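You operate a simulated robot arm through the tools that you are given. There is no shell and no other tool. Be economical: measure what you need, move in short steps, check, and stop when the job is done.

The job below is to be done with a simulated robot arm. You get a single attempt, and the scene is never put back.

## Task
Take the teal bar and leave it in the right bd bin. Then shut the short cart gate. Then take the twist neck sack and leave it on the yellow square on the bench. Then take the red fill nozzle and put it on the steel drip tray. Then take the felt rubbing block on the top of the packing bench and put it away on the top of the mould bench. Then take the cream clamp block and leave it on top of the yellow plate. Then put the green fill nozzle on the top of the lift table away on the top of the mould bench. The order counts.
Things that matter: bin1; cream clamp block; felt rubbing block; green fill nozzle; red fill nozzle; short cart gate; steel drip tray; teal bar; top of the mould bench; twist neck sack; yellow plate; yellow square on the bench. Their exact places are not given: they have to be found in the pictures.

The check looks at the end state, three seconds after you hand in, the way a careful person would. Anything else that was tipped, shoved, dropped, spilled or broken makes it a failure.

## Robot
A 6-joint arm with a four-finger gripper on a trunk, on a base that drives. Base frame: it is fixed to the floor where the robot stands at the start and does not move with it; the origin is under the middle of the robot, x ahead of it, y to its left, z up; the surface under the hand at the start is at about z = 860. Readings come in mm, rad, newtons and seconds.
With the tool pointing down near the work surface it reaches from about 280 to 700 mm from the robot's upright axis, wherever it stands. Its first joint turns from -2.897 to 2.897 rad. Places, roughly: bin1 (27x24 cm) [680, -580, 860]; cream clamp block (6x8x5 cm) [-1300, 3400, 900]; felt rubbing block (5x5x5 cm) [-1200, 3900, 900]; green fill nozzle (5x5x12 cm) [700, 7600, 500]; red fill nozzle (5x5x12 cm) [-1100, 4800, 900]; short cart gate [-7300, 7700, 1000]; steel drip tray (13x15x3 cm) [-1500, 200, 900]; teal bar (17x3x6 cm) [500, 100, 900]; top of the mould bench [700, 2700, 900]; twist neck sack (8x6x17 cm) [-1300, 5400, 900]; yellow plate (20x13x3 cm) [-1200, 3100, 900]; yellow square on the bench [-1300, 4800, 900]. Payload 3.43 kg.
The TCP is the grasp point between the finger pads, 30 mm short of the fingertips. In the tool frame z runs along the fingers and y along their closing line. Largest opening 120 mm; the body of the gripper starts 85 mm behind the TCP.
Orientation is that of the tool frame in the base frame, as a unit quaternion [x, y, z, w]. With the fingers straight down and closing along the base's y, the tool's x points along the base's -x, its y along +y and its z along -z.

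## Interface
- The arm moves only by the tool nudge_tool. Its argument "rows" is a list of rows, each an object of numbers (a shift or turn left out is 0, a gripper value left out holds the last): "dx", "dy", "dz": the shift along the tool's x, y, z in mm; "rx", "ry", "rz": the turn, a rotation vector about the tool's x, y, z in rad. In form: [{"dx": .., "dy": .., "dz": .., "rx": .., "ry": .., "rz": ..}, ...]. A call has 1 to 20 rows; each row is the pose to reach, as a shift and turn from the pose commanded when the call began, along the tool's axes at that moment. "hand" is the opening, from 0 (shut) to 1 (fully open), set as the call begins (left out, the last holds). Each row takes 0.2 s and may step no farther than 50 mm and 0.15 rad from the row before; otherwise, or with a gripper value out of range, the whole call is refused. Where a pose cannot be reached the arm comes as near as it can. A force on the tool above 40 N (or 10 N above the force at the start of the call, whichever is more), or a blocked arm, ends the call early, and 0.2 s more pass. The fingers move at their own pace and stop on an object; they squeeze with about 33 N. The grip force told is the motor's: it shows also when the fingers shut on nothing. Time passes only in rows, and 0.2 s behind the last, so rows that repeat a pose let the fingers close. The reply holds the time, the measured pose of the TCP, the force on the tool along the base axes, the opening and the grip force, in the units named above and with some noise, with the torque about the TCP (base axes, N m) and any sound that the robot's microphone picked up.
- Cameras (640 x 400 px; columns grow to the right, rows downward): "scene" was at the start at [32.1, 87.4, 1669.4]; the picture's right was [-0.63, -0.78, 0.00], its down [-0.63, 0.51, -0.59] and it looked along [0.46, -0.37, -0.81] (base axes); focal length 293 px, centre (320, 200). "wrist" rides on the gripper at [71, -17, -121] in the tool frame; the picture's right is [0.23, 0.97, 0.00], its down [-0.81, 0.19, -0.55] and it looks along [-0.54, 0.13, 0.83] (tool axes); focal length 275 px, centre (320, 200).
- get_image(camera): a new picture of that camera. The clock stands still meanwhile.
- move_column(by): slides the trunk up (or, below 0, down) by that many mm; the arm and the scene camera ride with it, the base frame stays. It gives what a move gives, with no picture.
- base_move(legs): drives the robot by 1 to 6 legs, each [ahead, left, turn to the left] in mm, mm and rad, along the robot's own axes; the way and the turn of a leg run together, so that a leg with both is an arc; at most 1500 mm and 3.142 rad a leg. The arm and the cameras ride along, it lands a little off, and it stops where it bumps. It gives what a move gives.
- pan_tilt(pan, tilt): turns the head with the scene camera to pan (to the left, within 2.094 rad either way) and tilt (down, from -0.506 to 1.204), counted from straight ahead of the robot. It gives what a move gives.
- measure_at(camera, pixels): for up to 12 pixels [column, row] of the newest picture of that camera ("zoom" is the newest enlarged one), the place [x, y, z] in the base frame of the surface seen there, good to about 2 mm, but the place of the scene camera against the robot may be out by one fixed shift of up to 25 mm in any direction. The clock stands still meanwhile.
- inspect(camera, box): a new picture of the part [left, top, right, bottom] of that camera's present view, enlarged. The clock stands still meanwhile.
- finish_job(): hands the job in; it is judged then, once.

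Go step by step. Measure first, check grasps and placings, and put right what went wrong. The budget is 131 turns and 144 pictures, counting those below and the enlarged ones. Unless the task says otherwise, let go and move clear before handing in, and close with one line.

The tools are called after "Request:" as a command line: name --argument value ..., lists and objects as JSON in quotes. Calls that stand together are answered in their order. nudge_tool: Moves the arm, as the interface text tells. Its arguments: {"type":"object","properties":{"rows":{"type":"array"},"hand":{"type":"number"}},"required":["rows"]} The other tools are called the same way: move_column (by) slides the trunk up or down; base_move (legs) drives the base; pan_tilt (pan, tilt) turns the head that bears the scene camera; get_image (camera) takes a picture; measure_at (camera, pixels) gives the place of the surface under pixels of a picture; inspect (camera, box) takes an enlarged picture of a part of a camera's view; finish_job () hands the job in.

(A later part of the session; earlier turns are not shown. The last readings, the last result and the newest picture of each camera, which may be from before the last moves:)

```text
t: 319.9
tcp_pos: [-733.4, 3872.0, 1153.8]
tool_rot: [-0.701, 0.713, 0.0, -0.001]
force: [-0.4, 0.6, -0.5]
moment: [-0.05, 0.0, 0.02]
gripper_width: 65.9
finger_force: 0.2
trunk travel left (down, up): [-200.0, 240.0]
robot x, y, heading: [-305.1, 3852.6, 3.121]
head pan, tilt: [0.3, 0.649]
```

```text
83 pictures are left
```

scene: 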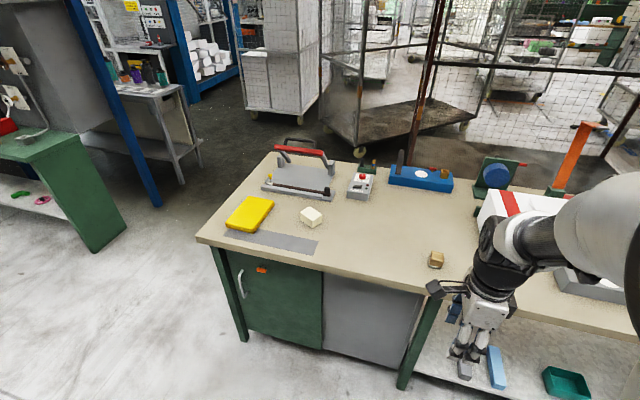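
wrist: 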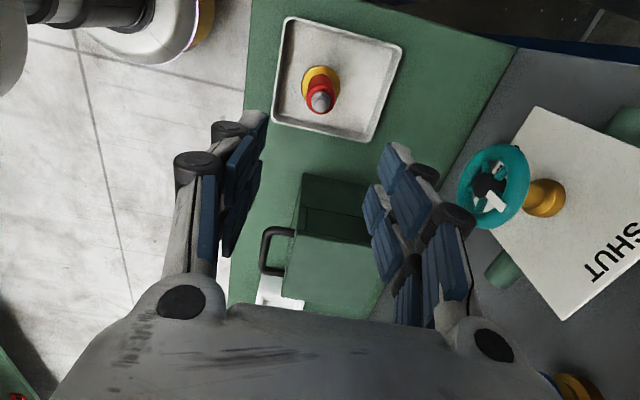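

Request:
measure_at --camera "scene" --pixels '[[436, 257], [311, 215], [249, 213], [360, 180], [275, 243], [320, 190], [418, 275]]'

Request:
inspect --camera "scene" --box '[220, 150, 460, 300]'

```text
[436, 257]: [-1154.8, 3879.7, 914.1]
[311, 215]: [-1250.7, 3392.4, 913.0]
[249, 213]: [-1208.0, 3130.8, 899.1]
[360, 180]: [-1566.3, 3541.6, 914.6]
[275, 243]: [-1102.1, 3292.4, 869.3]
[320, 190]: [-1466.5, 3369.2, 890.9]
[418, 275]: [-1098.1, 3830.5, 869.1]
```

```text
2.67 times, centred on (340, 225) of scene
```

zoom: 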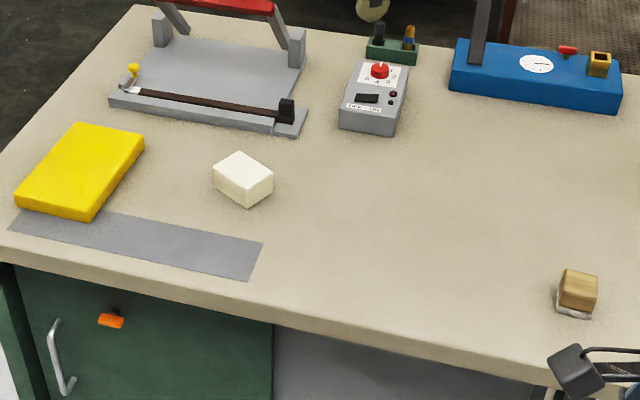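

The felt block (wood with grey felt sole) is at (-1155,3880). I drive in 390 and look with the wrist camera.

Request:
base_move --legs '[[390, 0, 0.02]]'

Request:
get_image --camera "wrist"

```text
t: 322.3
tcp_pos: [-1120.0, 3863.6, 1154.0]
tool_rot: [0.709, -0.705, 0.0, 0.0]
force: [-0.3, -1.2, 0.1]
moment: [0.0, -0.06, -0.01]
gripper_width: 66.2
finger_force: 0.0
trunk travel left (down, up): [-200.0, 240.0]
robot x, y, heading: [-691.1, 3854.5, -3.137]
head pan, tilt: [0.3, 0.649]
```

```text
81 pictures are left
```

wrist: 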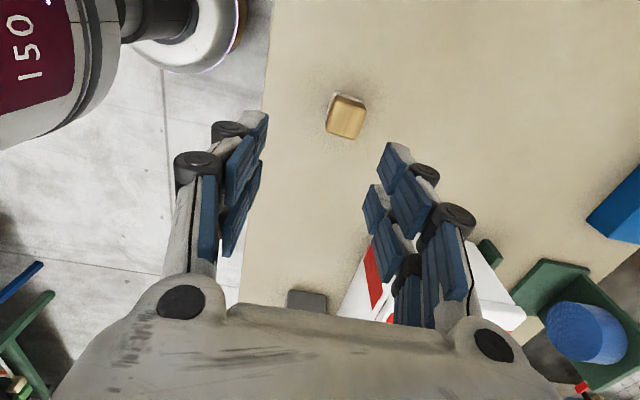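

Request:
inspect --camera "wrist" --box '[300, 70, 400, 160]'

Request:
measure_at --camera "wrist" --pixels '[[336, 97], [364, 105], [328, 130], [357, 138], [346, 120], [333, 92]]'

```text
4.44 times, centred on (350, 115) of wrist
```

zoom: 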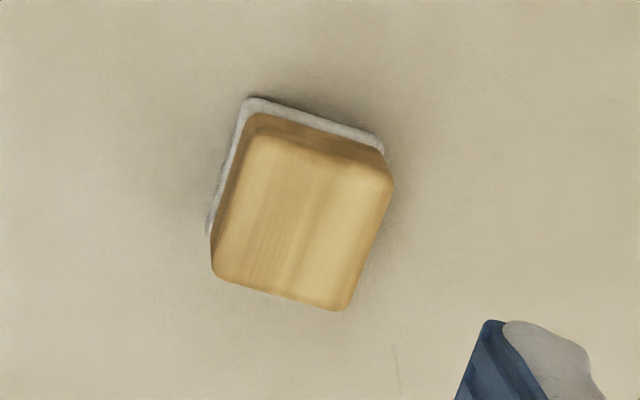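

```text
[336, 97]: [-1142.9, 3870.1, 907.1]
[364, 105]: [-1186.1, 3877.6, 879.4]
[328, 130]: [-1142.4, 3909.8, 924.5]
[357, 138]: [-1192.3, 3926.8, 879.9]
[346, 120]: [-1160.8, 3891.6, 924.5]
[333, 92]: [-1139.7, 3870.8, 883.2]
```

The block is centred at about (-1160,3892), top 924, aligned with the tool. I hover over it.

Request:
nudge_tool --rows '[{"dx": -14, "dy": 20, "dz": 30}, {"dx": -28, "dy": 40, "dz": 60}, {"dx": -28, "dy": 40, "dz": 100}, {"dx": -28, "dy": 40, "dz": 140}]' --hand 0.75

Request:
get_image --camera "wrist"

Request:
measure_at --camera "wrist" --pixels '[[318, 70], [305, 90], [345, 90], [320, 100], [320, 50]]'

```text
t: 323.3
tcp_pos: [-1161.2, 3891.7, 1012.0]
tool_rot: [0.709, -0.706, -0.001, 0.0]
force: [0.0, -0.2, 0.6]
moment: [0.01, -0.06, 0.03]
gripper_width: 89.9
finger_force: 0.0
trunk travel left (down, up): [-200.0, 240.0]
robot x, y, heading: [-691.8, 3856.7, -3.134]
head pan, tilt: [0.3, 0.649]
```

```text
79 pictures are left
```

wrist: 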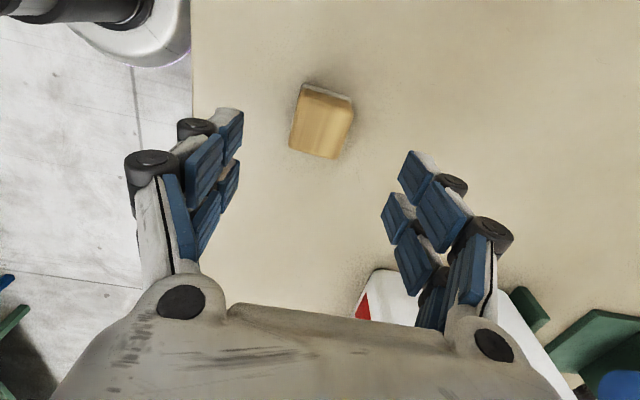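

```text
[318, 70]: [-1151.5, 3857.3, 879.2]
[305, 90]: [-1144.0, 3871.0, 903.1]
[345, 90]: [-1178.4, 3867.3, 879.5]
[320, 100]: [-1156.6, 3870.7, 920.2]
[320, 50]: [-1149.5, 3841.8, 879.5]
```

Request:
measure_at --camera "wrist" --pixels '[[322, 125], [305, 110], [345, 115], [297, 145], [332, 152], [318, 148]]'

```text
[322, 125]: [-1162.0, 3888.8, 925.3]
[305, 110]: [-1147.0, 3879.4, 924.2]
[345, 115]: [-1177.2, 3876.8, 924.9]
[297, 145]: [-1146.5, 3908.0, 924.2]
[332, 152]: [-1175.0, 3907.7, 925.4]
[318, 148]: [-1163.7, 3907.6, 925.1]
```

Well centred. I descend to 915, grip and lift.

Request:
nudge_tool --rows '[{"dz": 45}, {"dz": 80}, {"dz": 97}]'

Request:
nudge_tool --rows '[{}, {}, {}, {}, {"dz": -10}, {"dz": -50}, {"dz": -100}, {"dz": -150}, {"dz": -200}, {"dz": -240}]' --hand 0

Request:
get_image --camera "wrist"

```text
t: 324.1
tcp_pos: [-1160.7, 3891.0, 916.3]
tool_rot: [0.709, -0.705, 0.001, 0.0]
force: [-0.2, 0.5, -0.6]
moment: [0.0, 0.0, 0.02]
gripper_width: 90.0
finger_force: 0.0
trunk travel left (down, up): [-200.0, 240.0]
robot x, y, heading: [-695.9, 3854.1, -3.135]
head pan, tilt: [0.3, 0.649]
```

```text
t: 326.3
tcp_pos: [-1158.2, 3891.1, 1156.7]
tool_rot: [0.709, -0.705, 0.0, -0.001]
force: [0.1, 0.1, -0.3]
moment: [0.06, 0.03, 0.0]
gripper_width: 45.3
finger_force: 33.4
trunk travel left (down, up): [-200.0, 240.0]
robot x, y, heading: [-692.0, 3856.2, -3.138]
head pan, tilt: [0.3, 0.649]
```

```text
78 pictures are left
```

wrist: 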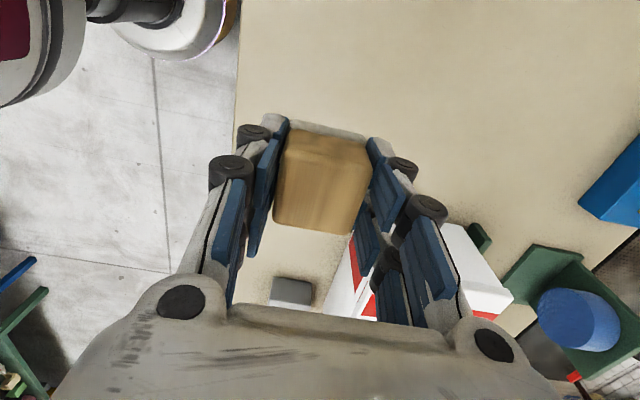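

The felt block is held (45 mm). I back off, turn to the mould bench and strafe to y≈2750.

Request:
nudge_tool --rows '[{"dy": -40}, {"dy": -80}]'

Request:
base_move --legs '[[-330, 0, 0], [0, 0, 3.138], [0, -1100, 0]]'

Request:
pan_tilt --pan 0.3 --tilt 0.65

Request:
get_image --camera "scene"

Request:
pan_tilt --pan -0.4 --tilt 0.65

Request:
get_image --camera "scene"

```text
t: 326.9
tcp_pos: [-1079.4, 3892.6, 1156.8]
tool_rot: [0.709, -0.705, -0.001, 0.0]
force: [1.0, -0.5, -1.2]
moment: [0.03, 0.05, -0.01]
gripper_width: 45.0
finger_force: 33.3
trunk travel left (down, up): [-200.0, 240.0]
robot x, y, heading: [-688.6, 3854.2, -3.14]
head pan, tilt: [0.3, 0.649]
```

```text
t: 341.7
tcp_pos: [33.9, 2720.3, 1157.2]
tool_rot: [0.703, 0.711, 0.0, 0.0]
force: [0.7, -0.3, -0.3]
moment: [-0.01, 0.02, 0.01]
gripper_width: 45.2
finger_force: 33.3
trunk travel left (down, up): [-200.0, 240.0]
robot x, y, heading: [-354.0, 2758.5, 0.016]
head pan, tilt: [0.3, 0.649]
```

```text
t: 342.3
tcp_pos: [34.0, 2722.0, 1155.2]
tool_rot: [0.703, 0.711, 0.0, 0.0]
force: [0.3, -0.5, -0.1]
moment: [0.0, -0.01, -0.02]
gripper_width: 45.1
finger_force: 33.0
trunk travel left (down, up): [-200.0, 240.0]
robot x, y, heading: [-354.8, 2753.6, 0.01]
head pan, tilt: [0.3, 0.649]
```

```text
77 pictures are left
```

scene: 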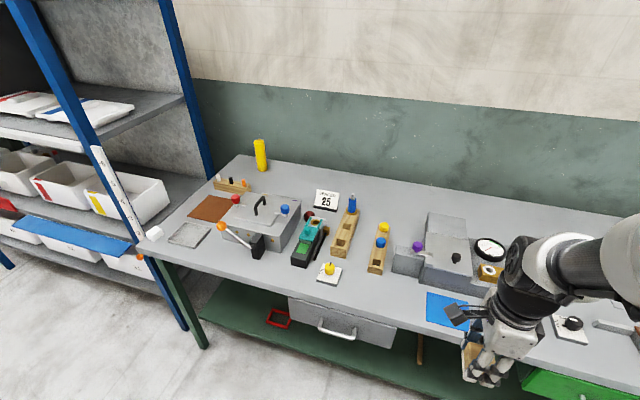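

```text
t: 343.3
tcp_pos: [34.7, 2721.9, 1154.7]
tool_rot: [0.703, 0.711, -0.001, 0.0]
force: [0.3, 0.5, -0.4]
moment: [-0.02, -0.02, -0.02]
gripper_width: 45.5
finger_force: 32.8
trunk travel left (down, up): [-200.0, 240.0]
robot x, y, heading: [-355.3, 2754.9, 0.012]
head pan, tilt: [-0.4, 0.649]
```

```text
76 pictures are left
```

scene: 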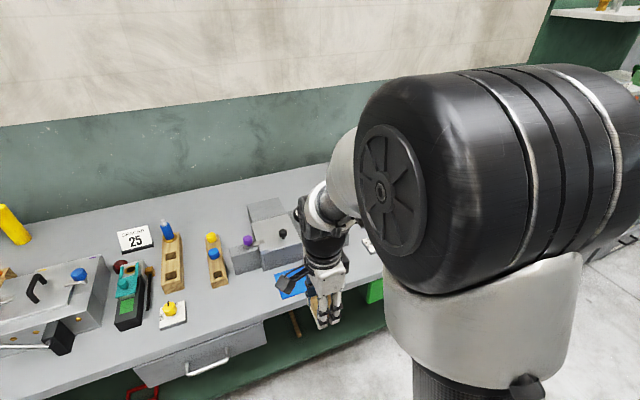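

There is free space on the mould bench near first-view pixel (375,292) and (270,275). I measure candidates by panning back.

Request:
pan_tilt --pan 0.3 --tilt 0.65

Request:
get_image --camera "scene"

Request:
measure_at --camera "scene" --pixels '[[375, 290], [370, 310], [375, 270], [330, 283], [428, 315], [405, 270], [270, 280], [300, 265], [400, 215], [380, 240], [430, 275], [345, 250]]'

```text
t: 344.4
tcp_pos: [33.7, 2722.0, 1156.9]
tool_rot: [0.704, 0.71, 0.0, 0.0]
force: [-0.2, 0.7, -1.1]
moment: [-0.01, -0.01, 0.0]
gripper_width: 45.1
finger_force: 32.1
trunk travel left (down, up): [-200.0, 240.0]
robot x, y, heading: [-351.9, 2758.2, 0.012]
head pan, tilt: [0.3, 0.649]
```

```text
75 pictures are left
```

scene: 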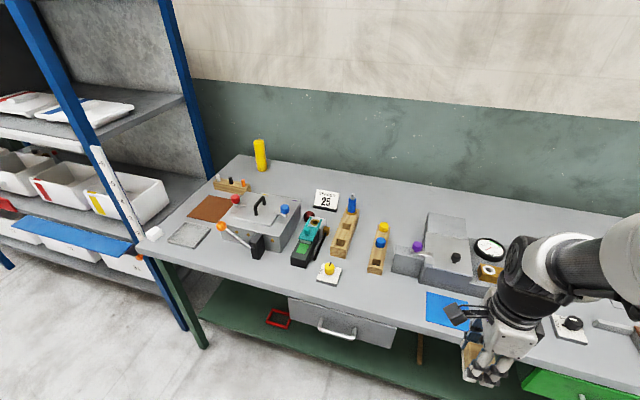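

```text
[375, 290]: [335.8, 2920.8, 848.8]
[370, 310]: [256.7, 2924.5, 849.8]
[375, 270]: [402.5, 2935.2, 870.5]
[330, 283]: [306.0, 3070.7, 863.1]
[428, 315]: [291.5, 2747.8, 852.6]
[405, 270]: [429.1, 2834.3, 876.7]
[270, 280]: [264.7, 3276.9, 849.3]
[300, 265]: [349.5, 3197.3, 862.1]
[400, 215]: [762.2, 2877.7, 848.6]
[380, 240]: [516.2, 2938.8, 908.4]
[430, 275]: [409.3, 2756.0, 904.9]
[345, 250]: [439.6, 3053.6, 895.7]
```

A free spot is about (320,2885), bench z≈859. I drive there and check with the wrist camera.

Request:
base_move --legs '[[190, 160, -0.012]]'

Request:
get_image --camera "wrist"

Request:
measure_at --camera "wrist" --pixels '[[400, 60], [400, 110], [380, 40], [450, 150], [480, 60], [420, 180], [300, 280], [230, 60]]'

```text
t: 346.2
tcp_pos: [222.7, 2880.4, 1155.8]
tool_rot: [0.707, 0.707, 0.0, 0.0]
force: [-0.5, 1.0, -0.3]
moment: [-0.03, 0.01, 0.01]
gripper_width: 45.2
finger_force: 33.0
trunk travel left (down, up): [-200.0, 240.0]
robot x, y, heading: [-164.6, 2915.0, -0.005]
head pan, tilt: [0.3, 0.649]
```

```text
74 pictures are left
```

wrist: 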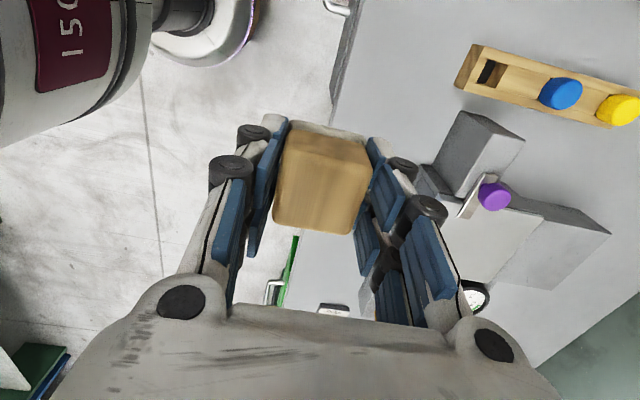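

```text
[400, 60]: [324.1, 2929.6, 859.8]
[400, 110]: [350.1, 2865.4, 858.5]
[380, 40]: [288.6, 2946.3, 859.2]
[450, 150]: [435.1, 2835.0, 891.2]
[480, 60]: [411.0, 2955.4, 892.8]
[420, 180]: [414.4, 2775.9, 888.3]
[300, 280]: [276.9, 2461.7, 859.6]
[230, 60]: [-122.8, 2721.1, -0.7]
```

I place the block at (316,2888): lower until TCP≈896.

Request:
nudge_tool --rows '[{"dx": 4, "dy": 45}, {"dx": 8, "dy": 93}, {"dx": 8, "dy": 93, "dz": 50}, {"dx": 8, "dy": 93, "dz": 100}, {"dx": 8, "dy": 93, "dz": 150}, {"dx": 8, "dy": 93, "dz": 200}, {"dx": 8, "dy": 93, "dz": 240}, {"dx": 8, "dy": 93, "dz": 254}, {"dx": 8, "dy": 93, "dz": 258}]'

Request:
nudge_tool --rows '[{"dz": 1}, {"dz": 2}, {"dz": 3}]'

Request:
get_image --camera "wrist"

```text
t: 348.2
tcp_pos: [315.8, 2887.3, 897.4]
tool_rot: [0.707, 0.707, -0.001, 0.0]
force: [0.0, -0.1, -1.1]
moment: [-0.01, -0.01, 0.0]
gripper_width: 45.4
finger_force: 32.6
trunk travel left (down, up): [-200.0, 240.0]
robot x, y, heading: [-164.7, 2920.8, 0.001]
head pan, tilt: [0.3, 0.649]
```

```text
t: 349.0
tcp_pos: [315.5, 2887.5, 895.9]
tool_rot: [0.707, 0.708, 0.002, 0.001]
force: [-0.8, -0.3, 16.3]
moment: [0.05, 0.26, 0.04]
gripper_width: 45.5
finger_force: 32.8
trunk travel left (down, up): [-200.0, 240.0]
robot x, y, heading: [-164.9, 2914.2, -0.003]
head pan, tilt: [0.3, 0.649]
```

```text
73 pictures are left
```

wrist: 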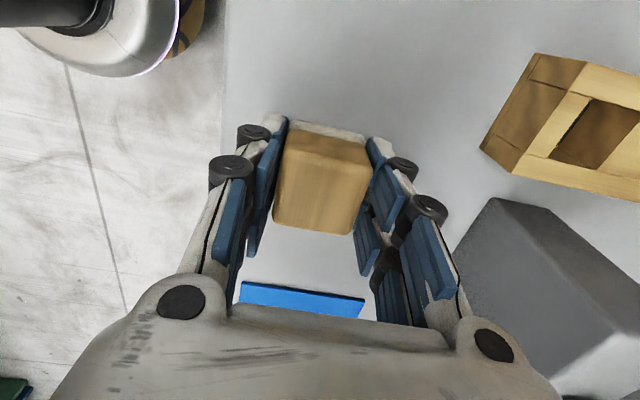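

Contact made. I release and rise.

Request:
nudge_tool --rows '[{"dz": -1}, {"dz": -1}, {"dz": -1}, {"dz": -20}, {"dz": -70}, {"dz": -120}, {"dz": -170}, {"dz": -220}, {"dz": -260}]' --hand 0.65

Request:
get_image --camera "wrist"

```text
t: 351.0
tcp_pos: [314.5, 2888.2, 1155.7]
tool_rot: [0.707, 0.707, -0.001, 0.0]
force: [-0.7, 0.3, 0.6]
moment: [-0.05, 0.01, 0.02]
gripper_width: 77.9
finger_force: 0.0
trunk travel left (down, up): [-200.0, 240.0]
robot x, y, heading: [-163.8, 2918.5, -0.004]
head pan, tilt: [0.3, 0.649]
```

```text
72 pictures are left
```

wrist: 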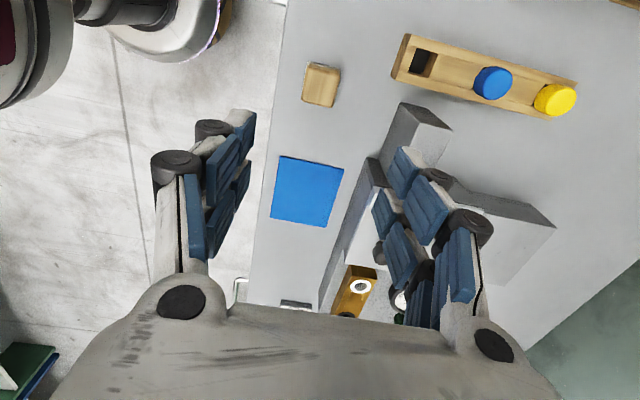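

The felt block stands on the mould bench. Next I go to the cream clamp block at about (-1250,3392).

Request:
nudge_tool --rows '[{"dy": -45}, {"dy": -90}]'

Request:
base_move --legs '[[-190, 0, 0], [0, 0, 3.143], [0, -410, 0], [340, 0, 0]]'

Request:
get_image --camera "wrist"

```text
t: 351.6
tcp_pos: [225.4, 2889.5, 1155.0]
tool_rot: [0.707, 0.707, 0.001, 0.001]
force: [-0.4, 0.5, -0.7]
moment: [-0.02, 0.01, 0.01]
gripper_width: 78.1
finger_force: 0.1
trunk travel left (down, up): [-200.0, 240.0]
robot x, y, heading: [-161.0, 2917.7, 0.001]
head pan, tilt: [0.3, 0.649]
```

```text
refused: 3.143 is not a number from -3.14159 to 3.14159
```

```text
71 pictures are left
```

wrist: 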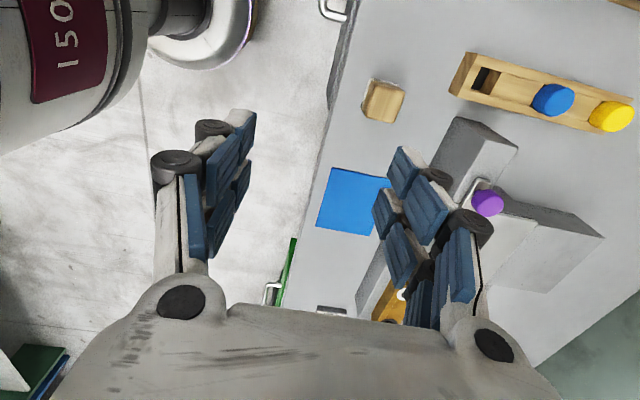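

Request:
base_move --legs '[[-190, 0, 0], [0, 0, 3.14], [0, -410, 0], [340, 0, 0]]'

Request:
get_image --camera "wrist"

Request:
get_image --camera "scene"

```text
t: 364.5
tcp_pos: [-1099.2, 3338.9, 1154.9]
tool_rot: [0.716, -0.698, 0.0, 0.0]
force: [0.3, -0.7, 0.3]
moment: [-0.03, -0.04, 0.02]
gripper_width: 78.0
finger_force: 0.1
trunk travel left (down, up): [-200.0, 240.0]
robot x, y, heading: [-704.9, 3324.5, -3.118]
head pan, tilt: [0.3, 0.649]
```

```text
70 pictures are left
```

wrist: 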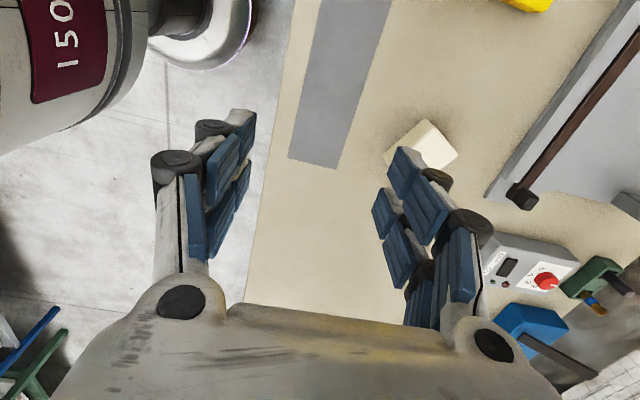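

```text
69 pictures are left
```

scene: 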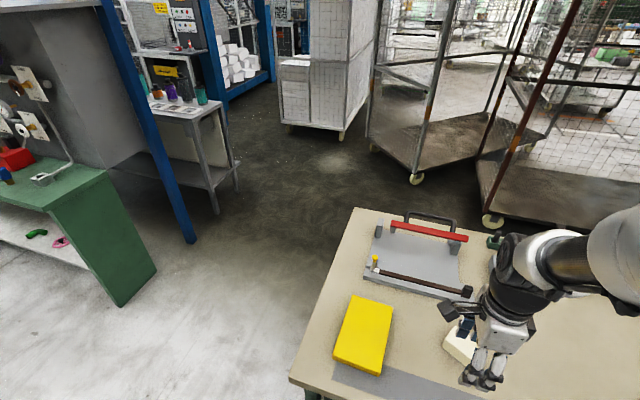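

I measure the cream block and yellow plate.

Request:
measure_at --camera "wrist" --pixels '[[426, 122], [457, 156], [388, 152], [420, 140], [440, 165], [398, 138], [520, 4]]'

Request:
measure_at --camera "scene" --pixels '[[352, 297], [392, 306], [378, 372], [335, 357], [364, 330], [452, 345], [455, 290]]'

Request:
inspect --camera "wrist" --box '[370, 100, 480, 190]'

```text
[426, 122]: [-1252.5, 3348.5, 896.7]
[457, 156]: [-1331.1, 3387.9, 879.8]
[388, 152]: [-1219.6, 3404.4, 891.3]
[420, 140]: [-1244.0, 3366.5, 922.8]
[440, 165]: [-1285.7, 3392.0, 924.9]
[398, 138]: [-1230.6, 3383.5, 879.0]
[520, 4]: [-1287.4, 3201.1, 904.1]
```

```text
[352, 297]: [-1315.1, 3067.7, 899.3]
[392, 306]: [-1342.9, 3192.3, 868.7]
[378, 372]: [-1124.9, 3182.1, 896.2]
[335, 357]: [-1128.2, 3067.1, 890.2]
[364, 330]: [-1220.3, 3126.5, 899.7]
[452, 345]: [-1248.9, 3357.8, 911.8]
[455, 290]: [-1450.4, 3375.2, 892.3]
```

```text
4.44 times, centred on (425, 145) of wrist
```

zoom: 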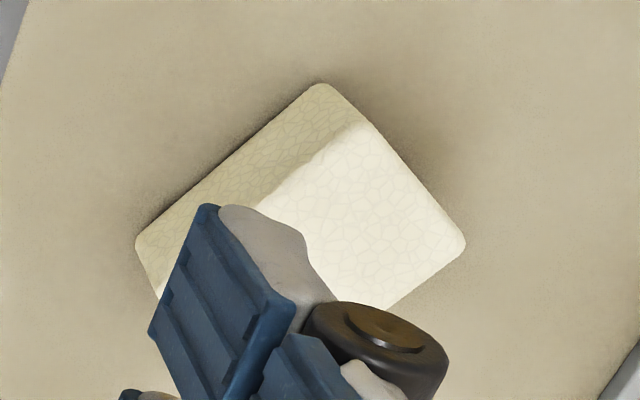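

The block is turned and half hidden. I hover above it for a clear view.

Request:
nudge_tool --rows '[{"dx": -16, "dy": 40}, {"dx": -32, "dy": 80}, {"dx": -48, "dy": 120}, {"dx": -65, "dy": 154}]' --hand 1

Request:
get_image --camera "wrist"

```text
t: 365.5
tcp_pos: [-1254.2, 3398.3, 1153.6]
tool_rot: [0.716, -0.698, 0.001, 0.001]
force: [-1.2, -0.6, -0.3]
moment: [0.01, -0.06, 0.04]
gripper_width: 120.0
finger_force: 0.2
trunk travel left (down, up): [-200.0, 240.0]
robot x, y, heading: [-704.5, 3319.8, -3.113]
head pan, tilt: [0.3, 0.649]
```

```text
67 pictures are left
```

wrist: 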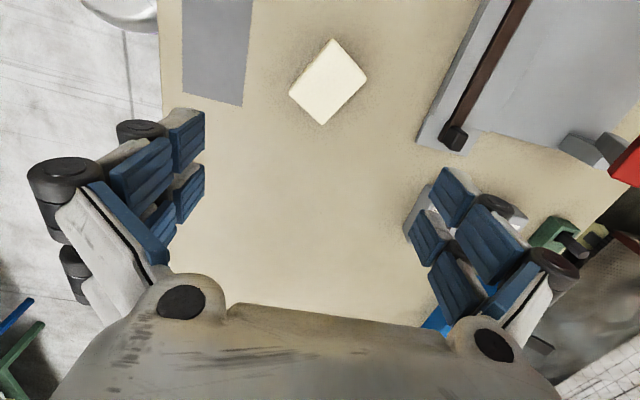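

Request:
inspect --camera "wrist" --box '[270, 20, 390, 140]'

Request:
measure_at --camera "wrist" --pixels '[[334, 48], [364, 77], [322, 121], [292, 92], [328, 85], [340, 60], [355, 75], [325, 112], [302, 92], [345, 95]]'

```text
3.33 times, centred on (330, 80) of wrist
```

zoom: 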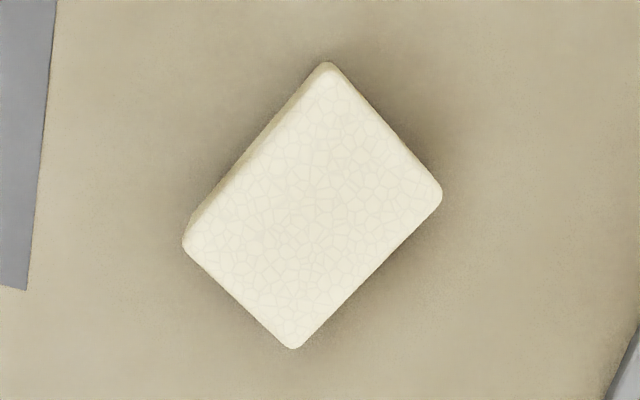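

```text
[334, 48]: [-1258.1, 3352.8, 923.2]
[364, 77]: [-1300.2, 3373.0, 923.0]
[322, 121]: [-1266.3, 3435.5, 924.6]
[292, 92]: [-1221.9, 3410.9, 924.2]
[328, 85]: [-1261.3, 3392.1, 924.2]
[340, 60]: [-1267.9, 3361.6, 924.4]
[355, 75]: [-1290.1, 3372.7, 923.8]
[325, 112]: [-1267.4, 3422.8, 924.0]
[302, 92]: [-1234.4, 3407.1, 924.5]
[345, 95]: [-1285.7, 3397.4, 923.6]
```

Corners give a centre (-1261,3393) with the short side along (-0.87,0.495). I rotate 0.543 rad, descend to z 915 and grip.

Request:
nudge_tool --rows '[{"dx": 5, "dy": 7, "dz": 40, "rz": 0.14}, {"dx": 5, "dy": 7, "dz": 80, "rz": 0.28}, {"dx": 5, "dy": 7, "dz": 110, "rz": 0.42}, {"dx": 5, "dy": 7, "dz": 130, "rz": 0.543}]' --hand 0.8

Request:
get_image --camera "wrist"

```text
t: 366.5
tcp_pos: [-1260.7, 3394.5, 1023.2]
tool_rot: [-0.502, 0.865, 0.001, 0.001]
force: [-0.6, 0.3, 0.3]
moment: [-0.01, -0.01, 0.0]
gripper_width: 96.1
finger_force: 0.0
trunk travel left (down, up): [-200.0, 240.0]
robot x, y, heading: [-703.9, 3321.8, -3.115]
head pan, tilt: [0.3, 0.649]
```

```text
65 pictures are left
```

wrist: 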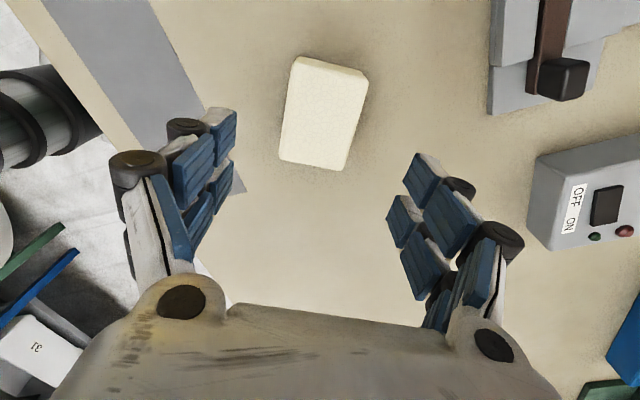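

Aligned. I descend, grip and lift.

Request:
nudge_tool --rows '[{"dz": 45}, {"dz": 90}, {"dz": 107}]'

Request:
nudge_tool --rows '[{}, {}, {}, {}, {"dz": -10}, {"dz": -50}, {"dz": -100}, {"dz": -150}, {"dz": -180}]' --hand 0

Request:
get_image --camera "wrist"

```text
t: 367.3
tcp_pos: [-1259.9, 3393.5, 916.4]
tool_rot: [-0.503, 0.864, 0.0, 0.001]
force: [-0.6, 0.1, 0.1]
moment: [-0.04, -0.04, -0.01]
gripper_width: 96.1
finger_force: 0.2
trunk travel left (down, up): [-200.0, 240.0]
robot x, y, heading: [-705.3, 3321.4, -3.114]
head pan, tilt: [0.3, 0.649]
```

```text
t: 369.3
tcp_pos: [-1260.4, 3393.1, 1097.8]
tool_rot: [-0.504, 0.864, 0.0, 0.0]
force: [0.1, -0.6, 0.0]
moment: [0.01, -0.01, 0.01]
gripper_width: 59.0
finger_force: 33.1
trunk travel left (down, up): [-200.0, 240.0]
robot x, y, heading: [-704.6, 3319.6, -3.12]
head pan, tilt: [0.3, 0.649]
```

```text
64 pictures are left
```

wrist: 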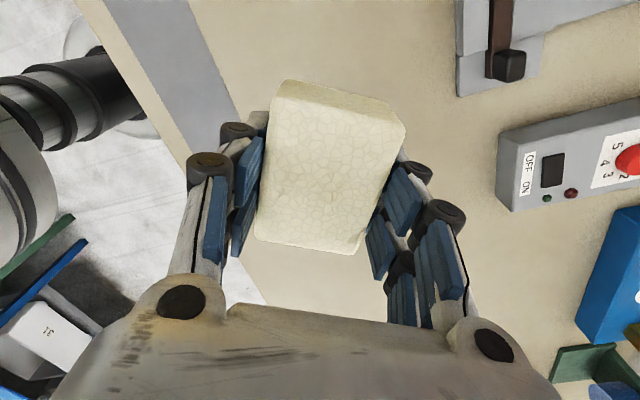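

The cream block is held (59 mm). I rotate back and move above the yellow plate at about (-1222,3127).

Request:
nudge_tool --rows '[{"dz": -30}, {"dx": 33, "dy": -25, "dz": -40, "rz": -0.1}, {"dx": 66, "dy": -51, "dz": -40, "rz": -0.2}, {"dx": 99, "dy": -76, "dz": -40, "rz": -0.3}, {"dx": 132, "dy": -102, "dz": -40, "rz": -0.4}, {"dx": 165, "dy": -127, "dz": -40, "rz": -0.518}, {"dx": 190, "dy": -146, "dz": -40, "rz": -0.518}, {"dx": 213, "dy": -164, "dz": -40, "rz": -0.518}]'

Request:
get_image --camera "wrist"

Request:
get_image --camera "scene"

```text
t: 371.1
tcp_pos: [-1221.3, 3125.7, 1137.3]
tool_rot: [0.707, -0.707, 0.0, 0.0]
force: [-0.5, -0.4, 0.0]
moment: [0.0, -0.01, -0.01]
gripper_width: 59.1
finger_force: 33.2
trunk travel left (down, up): [-200.0, 240.0]
robot x, y, heading: [-703.4, 3319.8, -3.116]
head pan, tilt: [0.3, 0.649]
```

```text
63 pictures are left
```

wrist: 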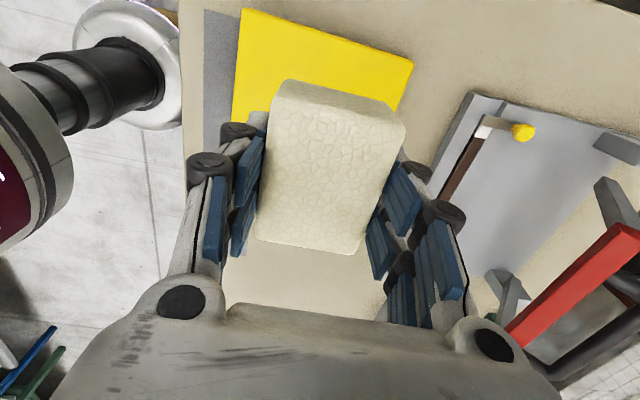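

```text
62 pictures are left
```

scene: 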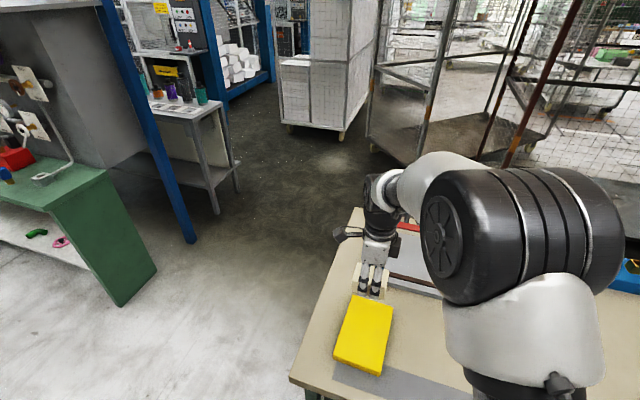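

Request:
measure_at --camera "wrist" --pixels '[[245, 13], [411, 63], [236, 115], [398, 95], [330, 60], [265, 110], [322, 92]]'

Request:
measure_at --camera "scene" --pixels '[[352, 297], [392, 308], [378, 371], [336, 354]]'

```text
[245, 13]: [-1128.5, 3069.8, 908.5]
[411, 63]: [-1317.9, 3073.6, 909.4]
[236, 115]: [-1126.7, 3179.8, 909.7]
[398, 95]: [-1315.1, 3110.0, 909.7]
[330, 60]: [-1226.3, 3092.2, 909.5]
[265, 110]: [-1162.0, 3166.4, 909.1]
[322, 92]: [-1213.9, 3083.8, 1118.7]
```

```text
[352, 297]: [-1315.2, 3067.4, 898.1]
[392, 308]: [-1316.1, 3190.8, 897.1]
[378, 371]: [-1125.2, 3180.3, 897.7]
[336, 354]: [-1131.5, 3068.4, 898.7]
```

Plate centre is (-1222,3129), top 909.5. I lower the block to TCP≈947.

Request:
nudge_tool --rows '[{"dx": -3, "dz": 45}, {"dx": -3, "dz": 90}, {"dx": -3, "dz": 135}, {"dx": -3, "dz": 170}, {"dx": -3, "dz": 185}, {"dx": -3, "dz": 189}]'

Request:
nudge_tool --rows '[{"dz": 1}, {"dz": 2}, {"dz": 3}]'

Request:
get_image --camera "wrist"

```text
t: 372.5
tcp_pos: [-1222.4, 3129.9, 949.7]
tool_rot: [0.707, -0.707, 0.0, 0.001]
force: [-0.1, 0.6, 0.2]
moment: [0.03, 0.01, 0.02]
gripper_width: 59.0
finger_force: 32.3
trunk travel left (down, up): [-200.0, 240.0]
robot x, y, heading: [-704.4, 3317.3, -3.114]
head pan, tilt: [0.3, 0.649]
```

```text
t: 373.3
tcp_pos: [-1222.7, 3130.6, 945.8]
tool_rot: [0.707, -0.707, 0.0, 0.002]
force: [2.4, 0.6, 15.6]
moment: [0.07, -0.29, 0.03]
gripper_width: 59.3
finger_force: 32.9
trunk travel left (down, up): [-200.0, 240.0]
robot x, y, heading: [-703.2, 3320.3, -3.11]
head pan, tilt: [0.3, 0.649]
```

```text
61 pictures are left
```

wrist: 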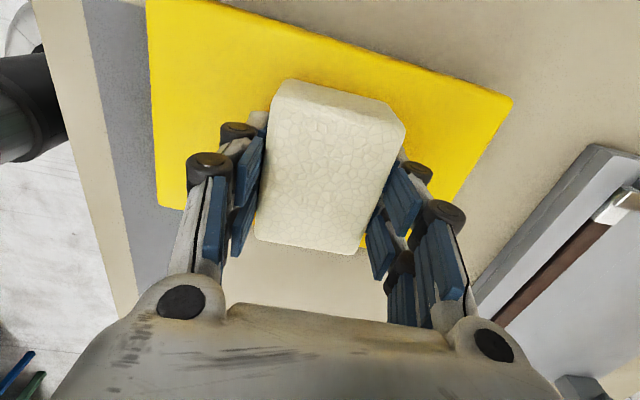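

Contact on the plate. I release and rise.

Request:
nudge_tool --rows '[{"dz": -1}, {"dz": -1}, {"dz": -1}, {"dz": -20}, {"dz": -70}, {"dz": -120}, {"dz": -170}, {"dz": -210}]' --hand 0.8

Request:
get_image --camera "wrist"

```text
t: 375.1
tcp_pos: [-1222.3, 3130.8, 1156.8]
tool_rot: [0.708, -0.707, 0.0, 0.001]
force: [-0.1, 0.2, 0.4]
moment: [0.02, 0.02, 0.02]
gripper_width: 96.1
finger_force: 0.1
trunk travel left (down, up): [-200.0, 240.0]
robot x, y, heading: [-706.5, 3318.1, -3.115]
head pan, tilt: [0.3, 0.649]
```

```text
60 pictures are left
```

wrist: 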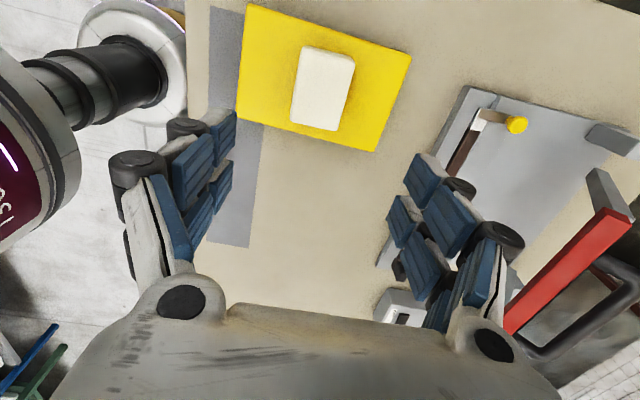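

The cream block rests on the yellow plate. I recentre the arm and drive to the lift table near (700,7600).

Request:
nudge_tool --rows '[{"dx": -45, "dy": -20}, {"dx": -90, "dy": -45}, {"dx": -135, "dy": -80}, {"dx": -160, "dy": -110}, {"dx": -187, "dy": -127}]'

Request:
base_move --legs '[[-270, 0, 0], [0, 0, 3.115], [0, 1450, 0], [0, 1450, 0], [0, 1300, 0]]'

Request:
pan_tilt --pan 0.35 --tilt 0.7

Request:
get_image --camera "scene"

```text
refused: row 2 steps farther than a row can; nothing moved
```

```text
t: 404.2
tcp_pos: [43.0, 7740.5, 1155.1]
tool_rot: [0.708, 0.706, 0.0, -0.001]
force: [-0.4, 0.7, -0.3]
moment: [0.02, -0.03, -0.02]
gripper_width: 95.9
finger_force: 0.0
trunk travel left (down, up): [-200.0, 240.0]
robot x, y, heading: [-478.9, 7554.3, 0.019]
head pan, tilt: [0.3, 0.649]
```

```text
t: 404.8
tcp_pos: [42.7, 7741.0, 1155.3]
tool_rot: [0.709, 0.705, 0.0, 0.0]
force: [-0.6, 0.0, -0.5]
moment: [-0.03, 0.0, 0.04]
gripper_width: 96.1
finger_force: 0.0
trunk travel left (down, up): [-200.0, 240.0]
robot x, y, heading: [-475.3, 7553.8, 0.024]
head pan, tilt: [0.351, 0.7]
```

```text
59 pictures are left
```

scene: 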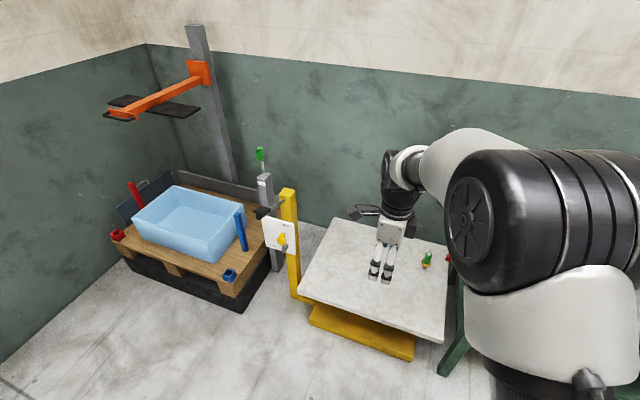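

The green nozzle is at (427,260) on the lift table, a red thing beside it at (447,258). I zoom and measure.

Request:
inspect --camera "scene" --box '[290, 200, 470, 360]'

Request:
measure_at --camera "scene" --pixels '[[427, 257], [427, 266], [400, 300], [305, 285], [440, 330], [335, 225], [448, 258], [360, 350], [430, 345], [455, 330], [290, 210]]'

```text
2.50 times, centred on (380, 280) of scene
```

zoom: 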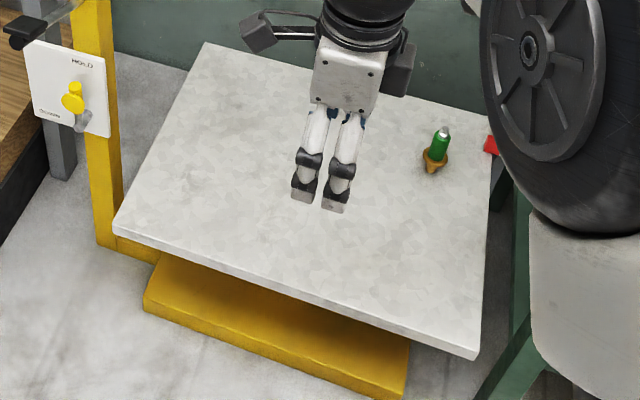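

```text
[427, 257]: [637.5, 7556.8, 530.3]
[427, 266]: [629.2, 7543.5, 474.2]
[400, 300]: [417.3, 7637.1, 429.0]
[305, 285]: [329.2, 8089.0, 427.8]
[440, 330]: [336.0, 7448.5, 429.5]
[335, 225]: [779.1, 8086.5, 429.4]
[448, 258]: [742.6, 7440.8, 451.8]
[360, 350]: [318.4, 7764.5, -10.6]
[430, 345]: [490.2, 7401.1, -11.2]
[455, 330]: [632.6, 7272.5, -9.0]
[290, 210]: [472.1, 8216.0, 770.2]
```

The table top is at z≈439; the nozzle at about (638,7555). I recentre the arm, lower the trunk 200 and drive closer.

Request:
nudge_tool --rows '[{"dx": -40, "dy": -20}, {"dx": -80, "dy": -40}, {"dx": -120, "dy": -60}, {"dx": -160, "dy": -80}, {"dx": -187, "dy": -100}]'

Request:
base_move --legs '[[490, -10, -0.022]]'

Request:
move_column --by -200

Request:
get_image --camera "wrist"

Request:
get_image --camera "scene"

```text
t: 406.0
tcp_pos: [-58.9, 7553.2, 1155.7]
tool_rot: [0.708, 0.706, 0.0, 0.001]
force: [0.4, 0.3, -0.3]
moment: [0.03, -0.01, -0.01]
gripper_width: 95.8
finger_force: 0.1
trunk travel left (down, up): [-200.0, 240.0]
robot x, y, heading: [-482.2, 7551.0, 0.016]
head pan, tilt: [0.351, 0.7]
```

```text
t: 408.9
tcp_pos: [429.0, 7543.1, 1155.0]
tool_rot: [0.714, 0.7, 0.0, 0.0]
force: [-0.4, -0.5, -0.4]
moment: [0.02, 0.03, 0.02]
gripper_width: 96.1
finger_force: 0.2
trunk travel left (down, up): [-200.0, 240.0]
robot x, y, heading: [11.2, 7549.5, 0.009]
head pan, tilt: [0.351, 0.7]
```

```text
t: 411.1
tcp_pos: [429.3, 7543.3, 955.3]
tool_rot: [0.714, 0.7, 0.0, 0.0]
force: [0.7, 1.2, -0.1]
moment: [0.02, 0.0, 0.01]
gripper_width: 95.8
finger_force: 0.1
trunk travel left (down, up): [0.0, 440.0]
robot x, y, heading: [5.9, 7551.3, 0.005]
head pan, tilt: [0.351, 0.7]
```

```text
57 pictures are left
```

wrist: 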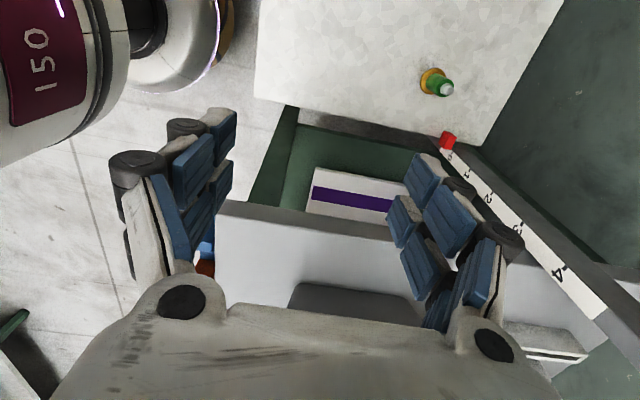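

```text
56 pictures are left
```

scene: 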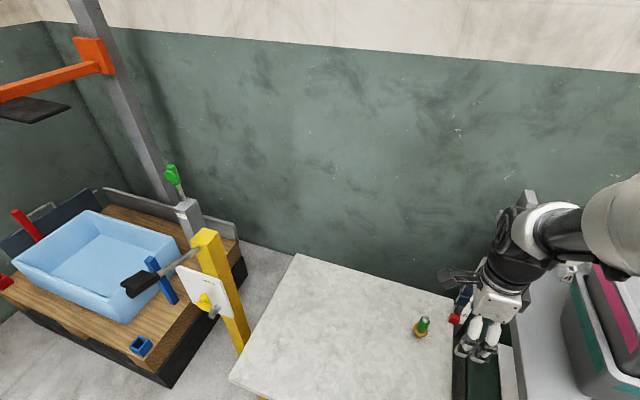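

I measure the nozzle and the neighbouring bench clearance.

Request:
measure_at --camera "wrist" --pixels '[[447, 89], [436, 85], [430, 73], [446, 142], [220, 207], [380, 228], [470, 150], [540, 60], [350, 195], [350, 50], [310, 140]]'

Request:
inspect --camera "wrist" --box '[400, 50, 490, 170]'

```text
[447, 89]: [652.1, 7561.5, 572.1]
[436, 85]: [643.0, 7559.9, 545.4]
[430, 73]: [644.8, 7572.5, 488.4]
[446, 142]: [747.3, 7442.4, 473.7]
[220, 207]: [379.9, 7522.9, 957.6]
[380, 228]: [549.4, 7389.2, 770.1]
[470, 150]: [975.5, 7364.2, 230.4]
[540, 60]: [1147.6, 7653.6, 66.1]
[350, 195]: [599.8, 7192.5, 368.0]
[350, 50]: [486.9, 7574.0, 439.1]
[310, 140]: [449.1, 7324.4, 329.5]
```

```text
3.33 times, centred on (445, 110) of wrist
```

zoom: 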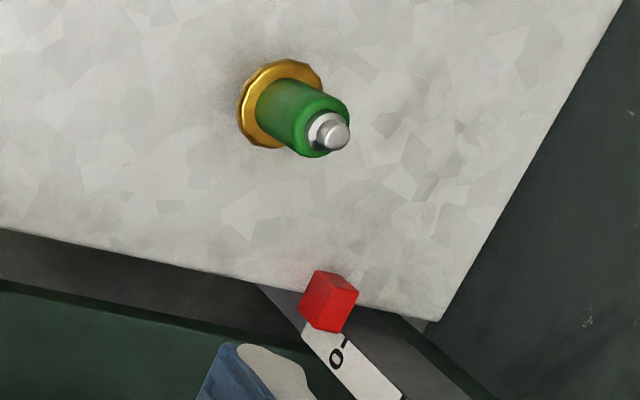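

Nozzle axis about (653,7561), top 572. I move over it and go down to z≈650 to recheck.

Request:
nudge_tool --rows '[{"dx": 4, "dy": 45}, {"dx": 9, "dy": 90}, {"dx": 13, "dy": 135}, {"dx": 18, "dy": 180}, {"dx": 22, "dy": 223}, {"dx": 22, "dy": 223, "dz": 45}, {"dx": 22, "dy": 223, "dz": 90}, {"dx": 22, "dy": 223, "dz": 135}, {"dx": 22, "dy": 223, "dz": 180}, {"dx": 22, "dy": 223, "dz": 225}, {"dx": 22, "dy": 223, "dz": 270}, {"dx": 22, "dy": 223, "dz": 300}]' --hand 0.55

Request:
get_image --camera "wrist"

```text
t: 413.7
tcp_pos: [652.6, 7559.6, 653.0]
tool_rot: [0.715, 0.699, 0.0, 0.001]
force: [0.2, 0.1, 0.4]
moment: [0.0, 0.02, -0.02]
gripper_width: 65.8
finger_force: 0.0
trunk travel left (down, up): [0.0, 440.0]
robot x, y, heading: [11.6, 7548.5, 0.011]
head pan, tilt: [0.351, 0.7]
```

```text
54 pictures are left
```

wrist: 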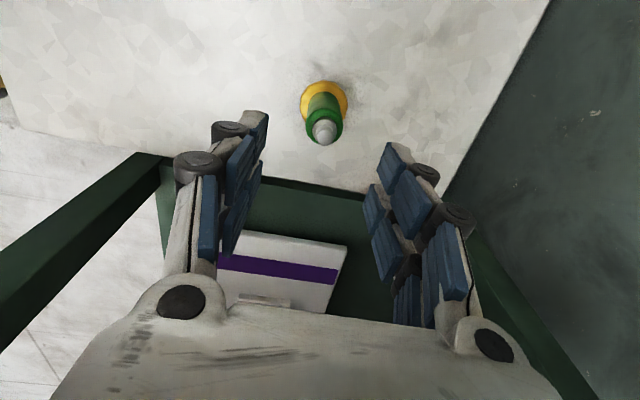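

Request:
measure_at --camera "wrist" --pixels '[[323, 132], [309, 120], [340, 120], [316, 133], [331, 132], [324, 110], [323, 84]]'

```text
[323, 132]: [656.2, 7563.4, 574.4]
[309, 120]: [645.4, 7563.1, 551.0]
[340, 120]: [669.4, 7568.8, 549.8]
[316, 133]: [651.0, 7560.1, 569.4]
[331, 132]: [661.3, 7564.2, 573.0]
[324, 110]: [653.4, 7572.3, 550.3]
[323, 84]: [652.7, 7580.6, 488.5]
```

Centre (656,7560). I descend to 529, grip and lift.

Request:
nudge_tool --rows '[{"dx": 1, "dy": 3, "dz": 40}, {"dx": 1, "dy": 3, "dz": 80}, {"dx": 1, "dy": 3, "dz": 110}, {"dx": 1, "dy": 3, "dz": 124}]'

Request:
nudge_tool --rows '[{}, {}, {}, {}, {"dz": -10}, {"dz": -50}, {"dz": -100}, {"dz": -150}, {"dz": -200}, {"dz": -250}, {"dz": -300}, {"dz": -350}, {"dz": -400}]' --hand 0

Request:
get_image --camera "wrist"

```text
t: 414.7
tcp_pos: [649.5, 7562.1, 533.6]
tool_rot: [0.715, 0.7, 0.0, 0.0]
force: [0.1, 0.4, -0.6]
moment: [0.0, -0.06, 0.0]
gripper_width: 65.9
finger_force: 0.0
out of reach, approached as far as the arm can: row 4
trunk travel left (down, up): [0.0, 440.0]
robot x, y, heading: [7.9, 7552.0, 0.006]
head pan, tilt: [0.351, 0.7]
```

```text
t: 417.5
tcp_pos: [651.0, 7561.8, 934.8]
tool_rot: [0.714, 0.7, 0.0, -0.001]
force: [-0.8, 0.1, -3.9]
moment: [0.0, -0.04, 0.04]
gripper_width: 31.0
finger_force: 32.7
trunk travel left (down, up): [0.0, 440.0]
robot x, y, heading: [9.7, 7548.9, 0.01]
head pan, tilt: [0.351, 0.7]
```

```text
53 pictures are left
```

wrist: 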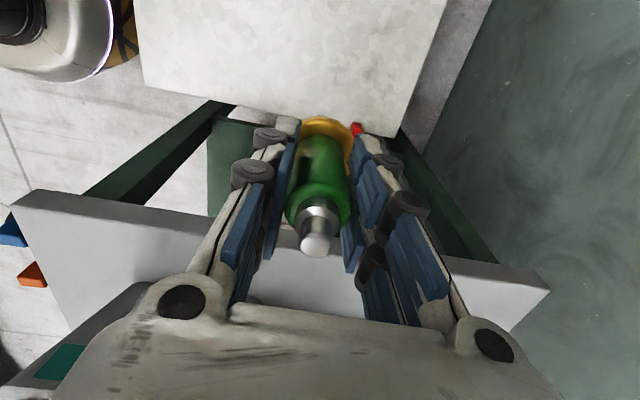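

The nozzle is held (31 mm). I retract, raise the trunk, back off and drive to the mould bench.

Request:
nudge_tool --rows '[{"dy": -45}, {"dy": -90}, {"dy": -135}, {"dy": -180}, {"dy": -230}]'

Request:
move_column --by 200

Request:
base_move --legs '[[-450, 0, -0.008], [0, -1500, 0], [0, -1500, 0], [0, -1490, 0], [0, -100, 0]]'

Request:
get_image --camera "scene"

```text
t: 418.7
tcp_pos: [420.6, 7565.8, 933.2]
tool_rot: [0.714, 0.7, 0.001, 0.0]
force: [0.2, 0.3, -2.3]
moment: [0.03, 0.0, 0.03]
gripper_width: 30.9
finger_force: 33.1
trunk travel left (down, up): [0.0, 440.0]
robot x, y, heading: [10.8, 7551.1, 0.006]
head pan, tilt: [0.351, 0.7]
```

```text
t: 420.9
tcp_pos: [421.2, 7565.8, 1134.1]
tool_rot: [0.715, 0.7, 0.001, 0.0]
force: [-0.8, -0.3, -3.5]
moment: [0.02, -0.03, 0.02]
gripper_width: 30.9
finger_force: 33.4
trunk travel left (down, up): [-200.0, 240.0]
robot x, y, heading: [11.2, 7548.3, 0.007]
head pan, tilt: [0.351, 0.7]
```

```text
t: 445.4
tcp_pos: [-38.2, 2974.7, 1133.4]
tool_rot: [0.713, 0.702, 0.001, 0.0]
force: [-1.0, -0.9, -2.4]
moment: [0.06, 0.01, -0.01]
gripper_width: 30.8
finger_force: 32.5
trunk travel left (down, up): [-200.0, 240.0]
robot x, y, heading: [-449.8, 2957.0, 0.009]
head pan, tilt: [0.351, 0.7]
```

```text
52 pictures are left
```

scene: 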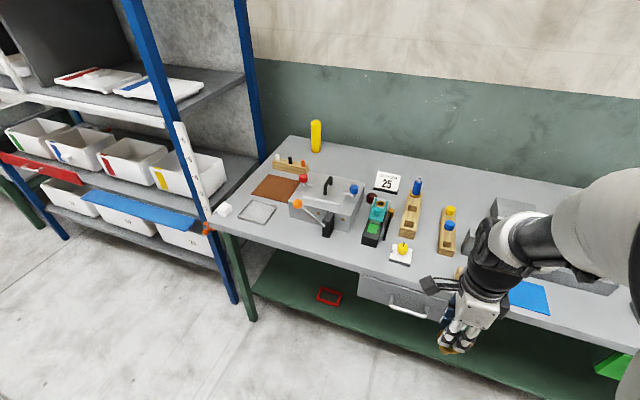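

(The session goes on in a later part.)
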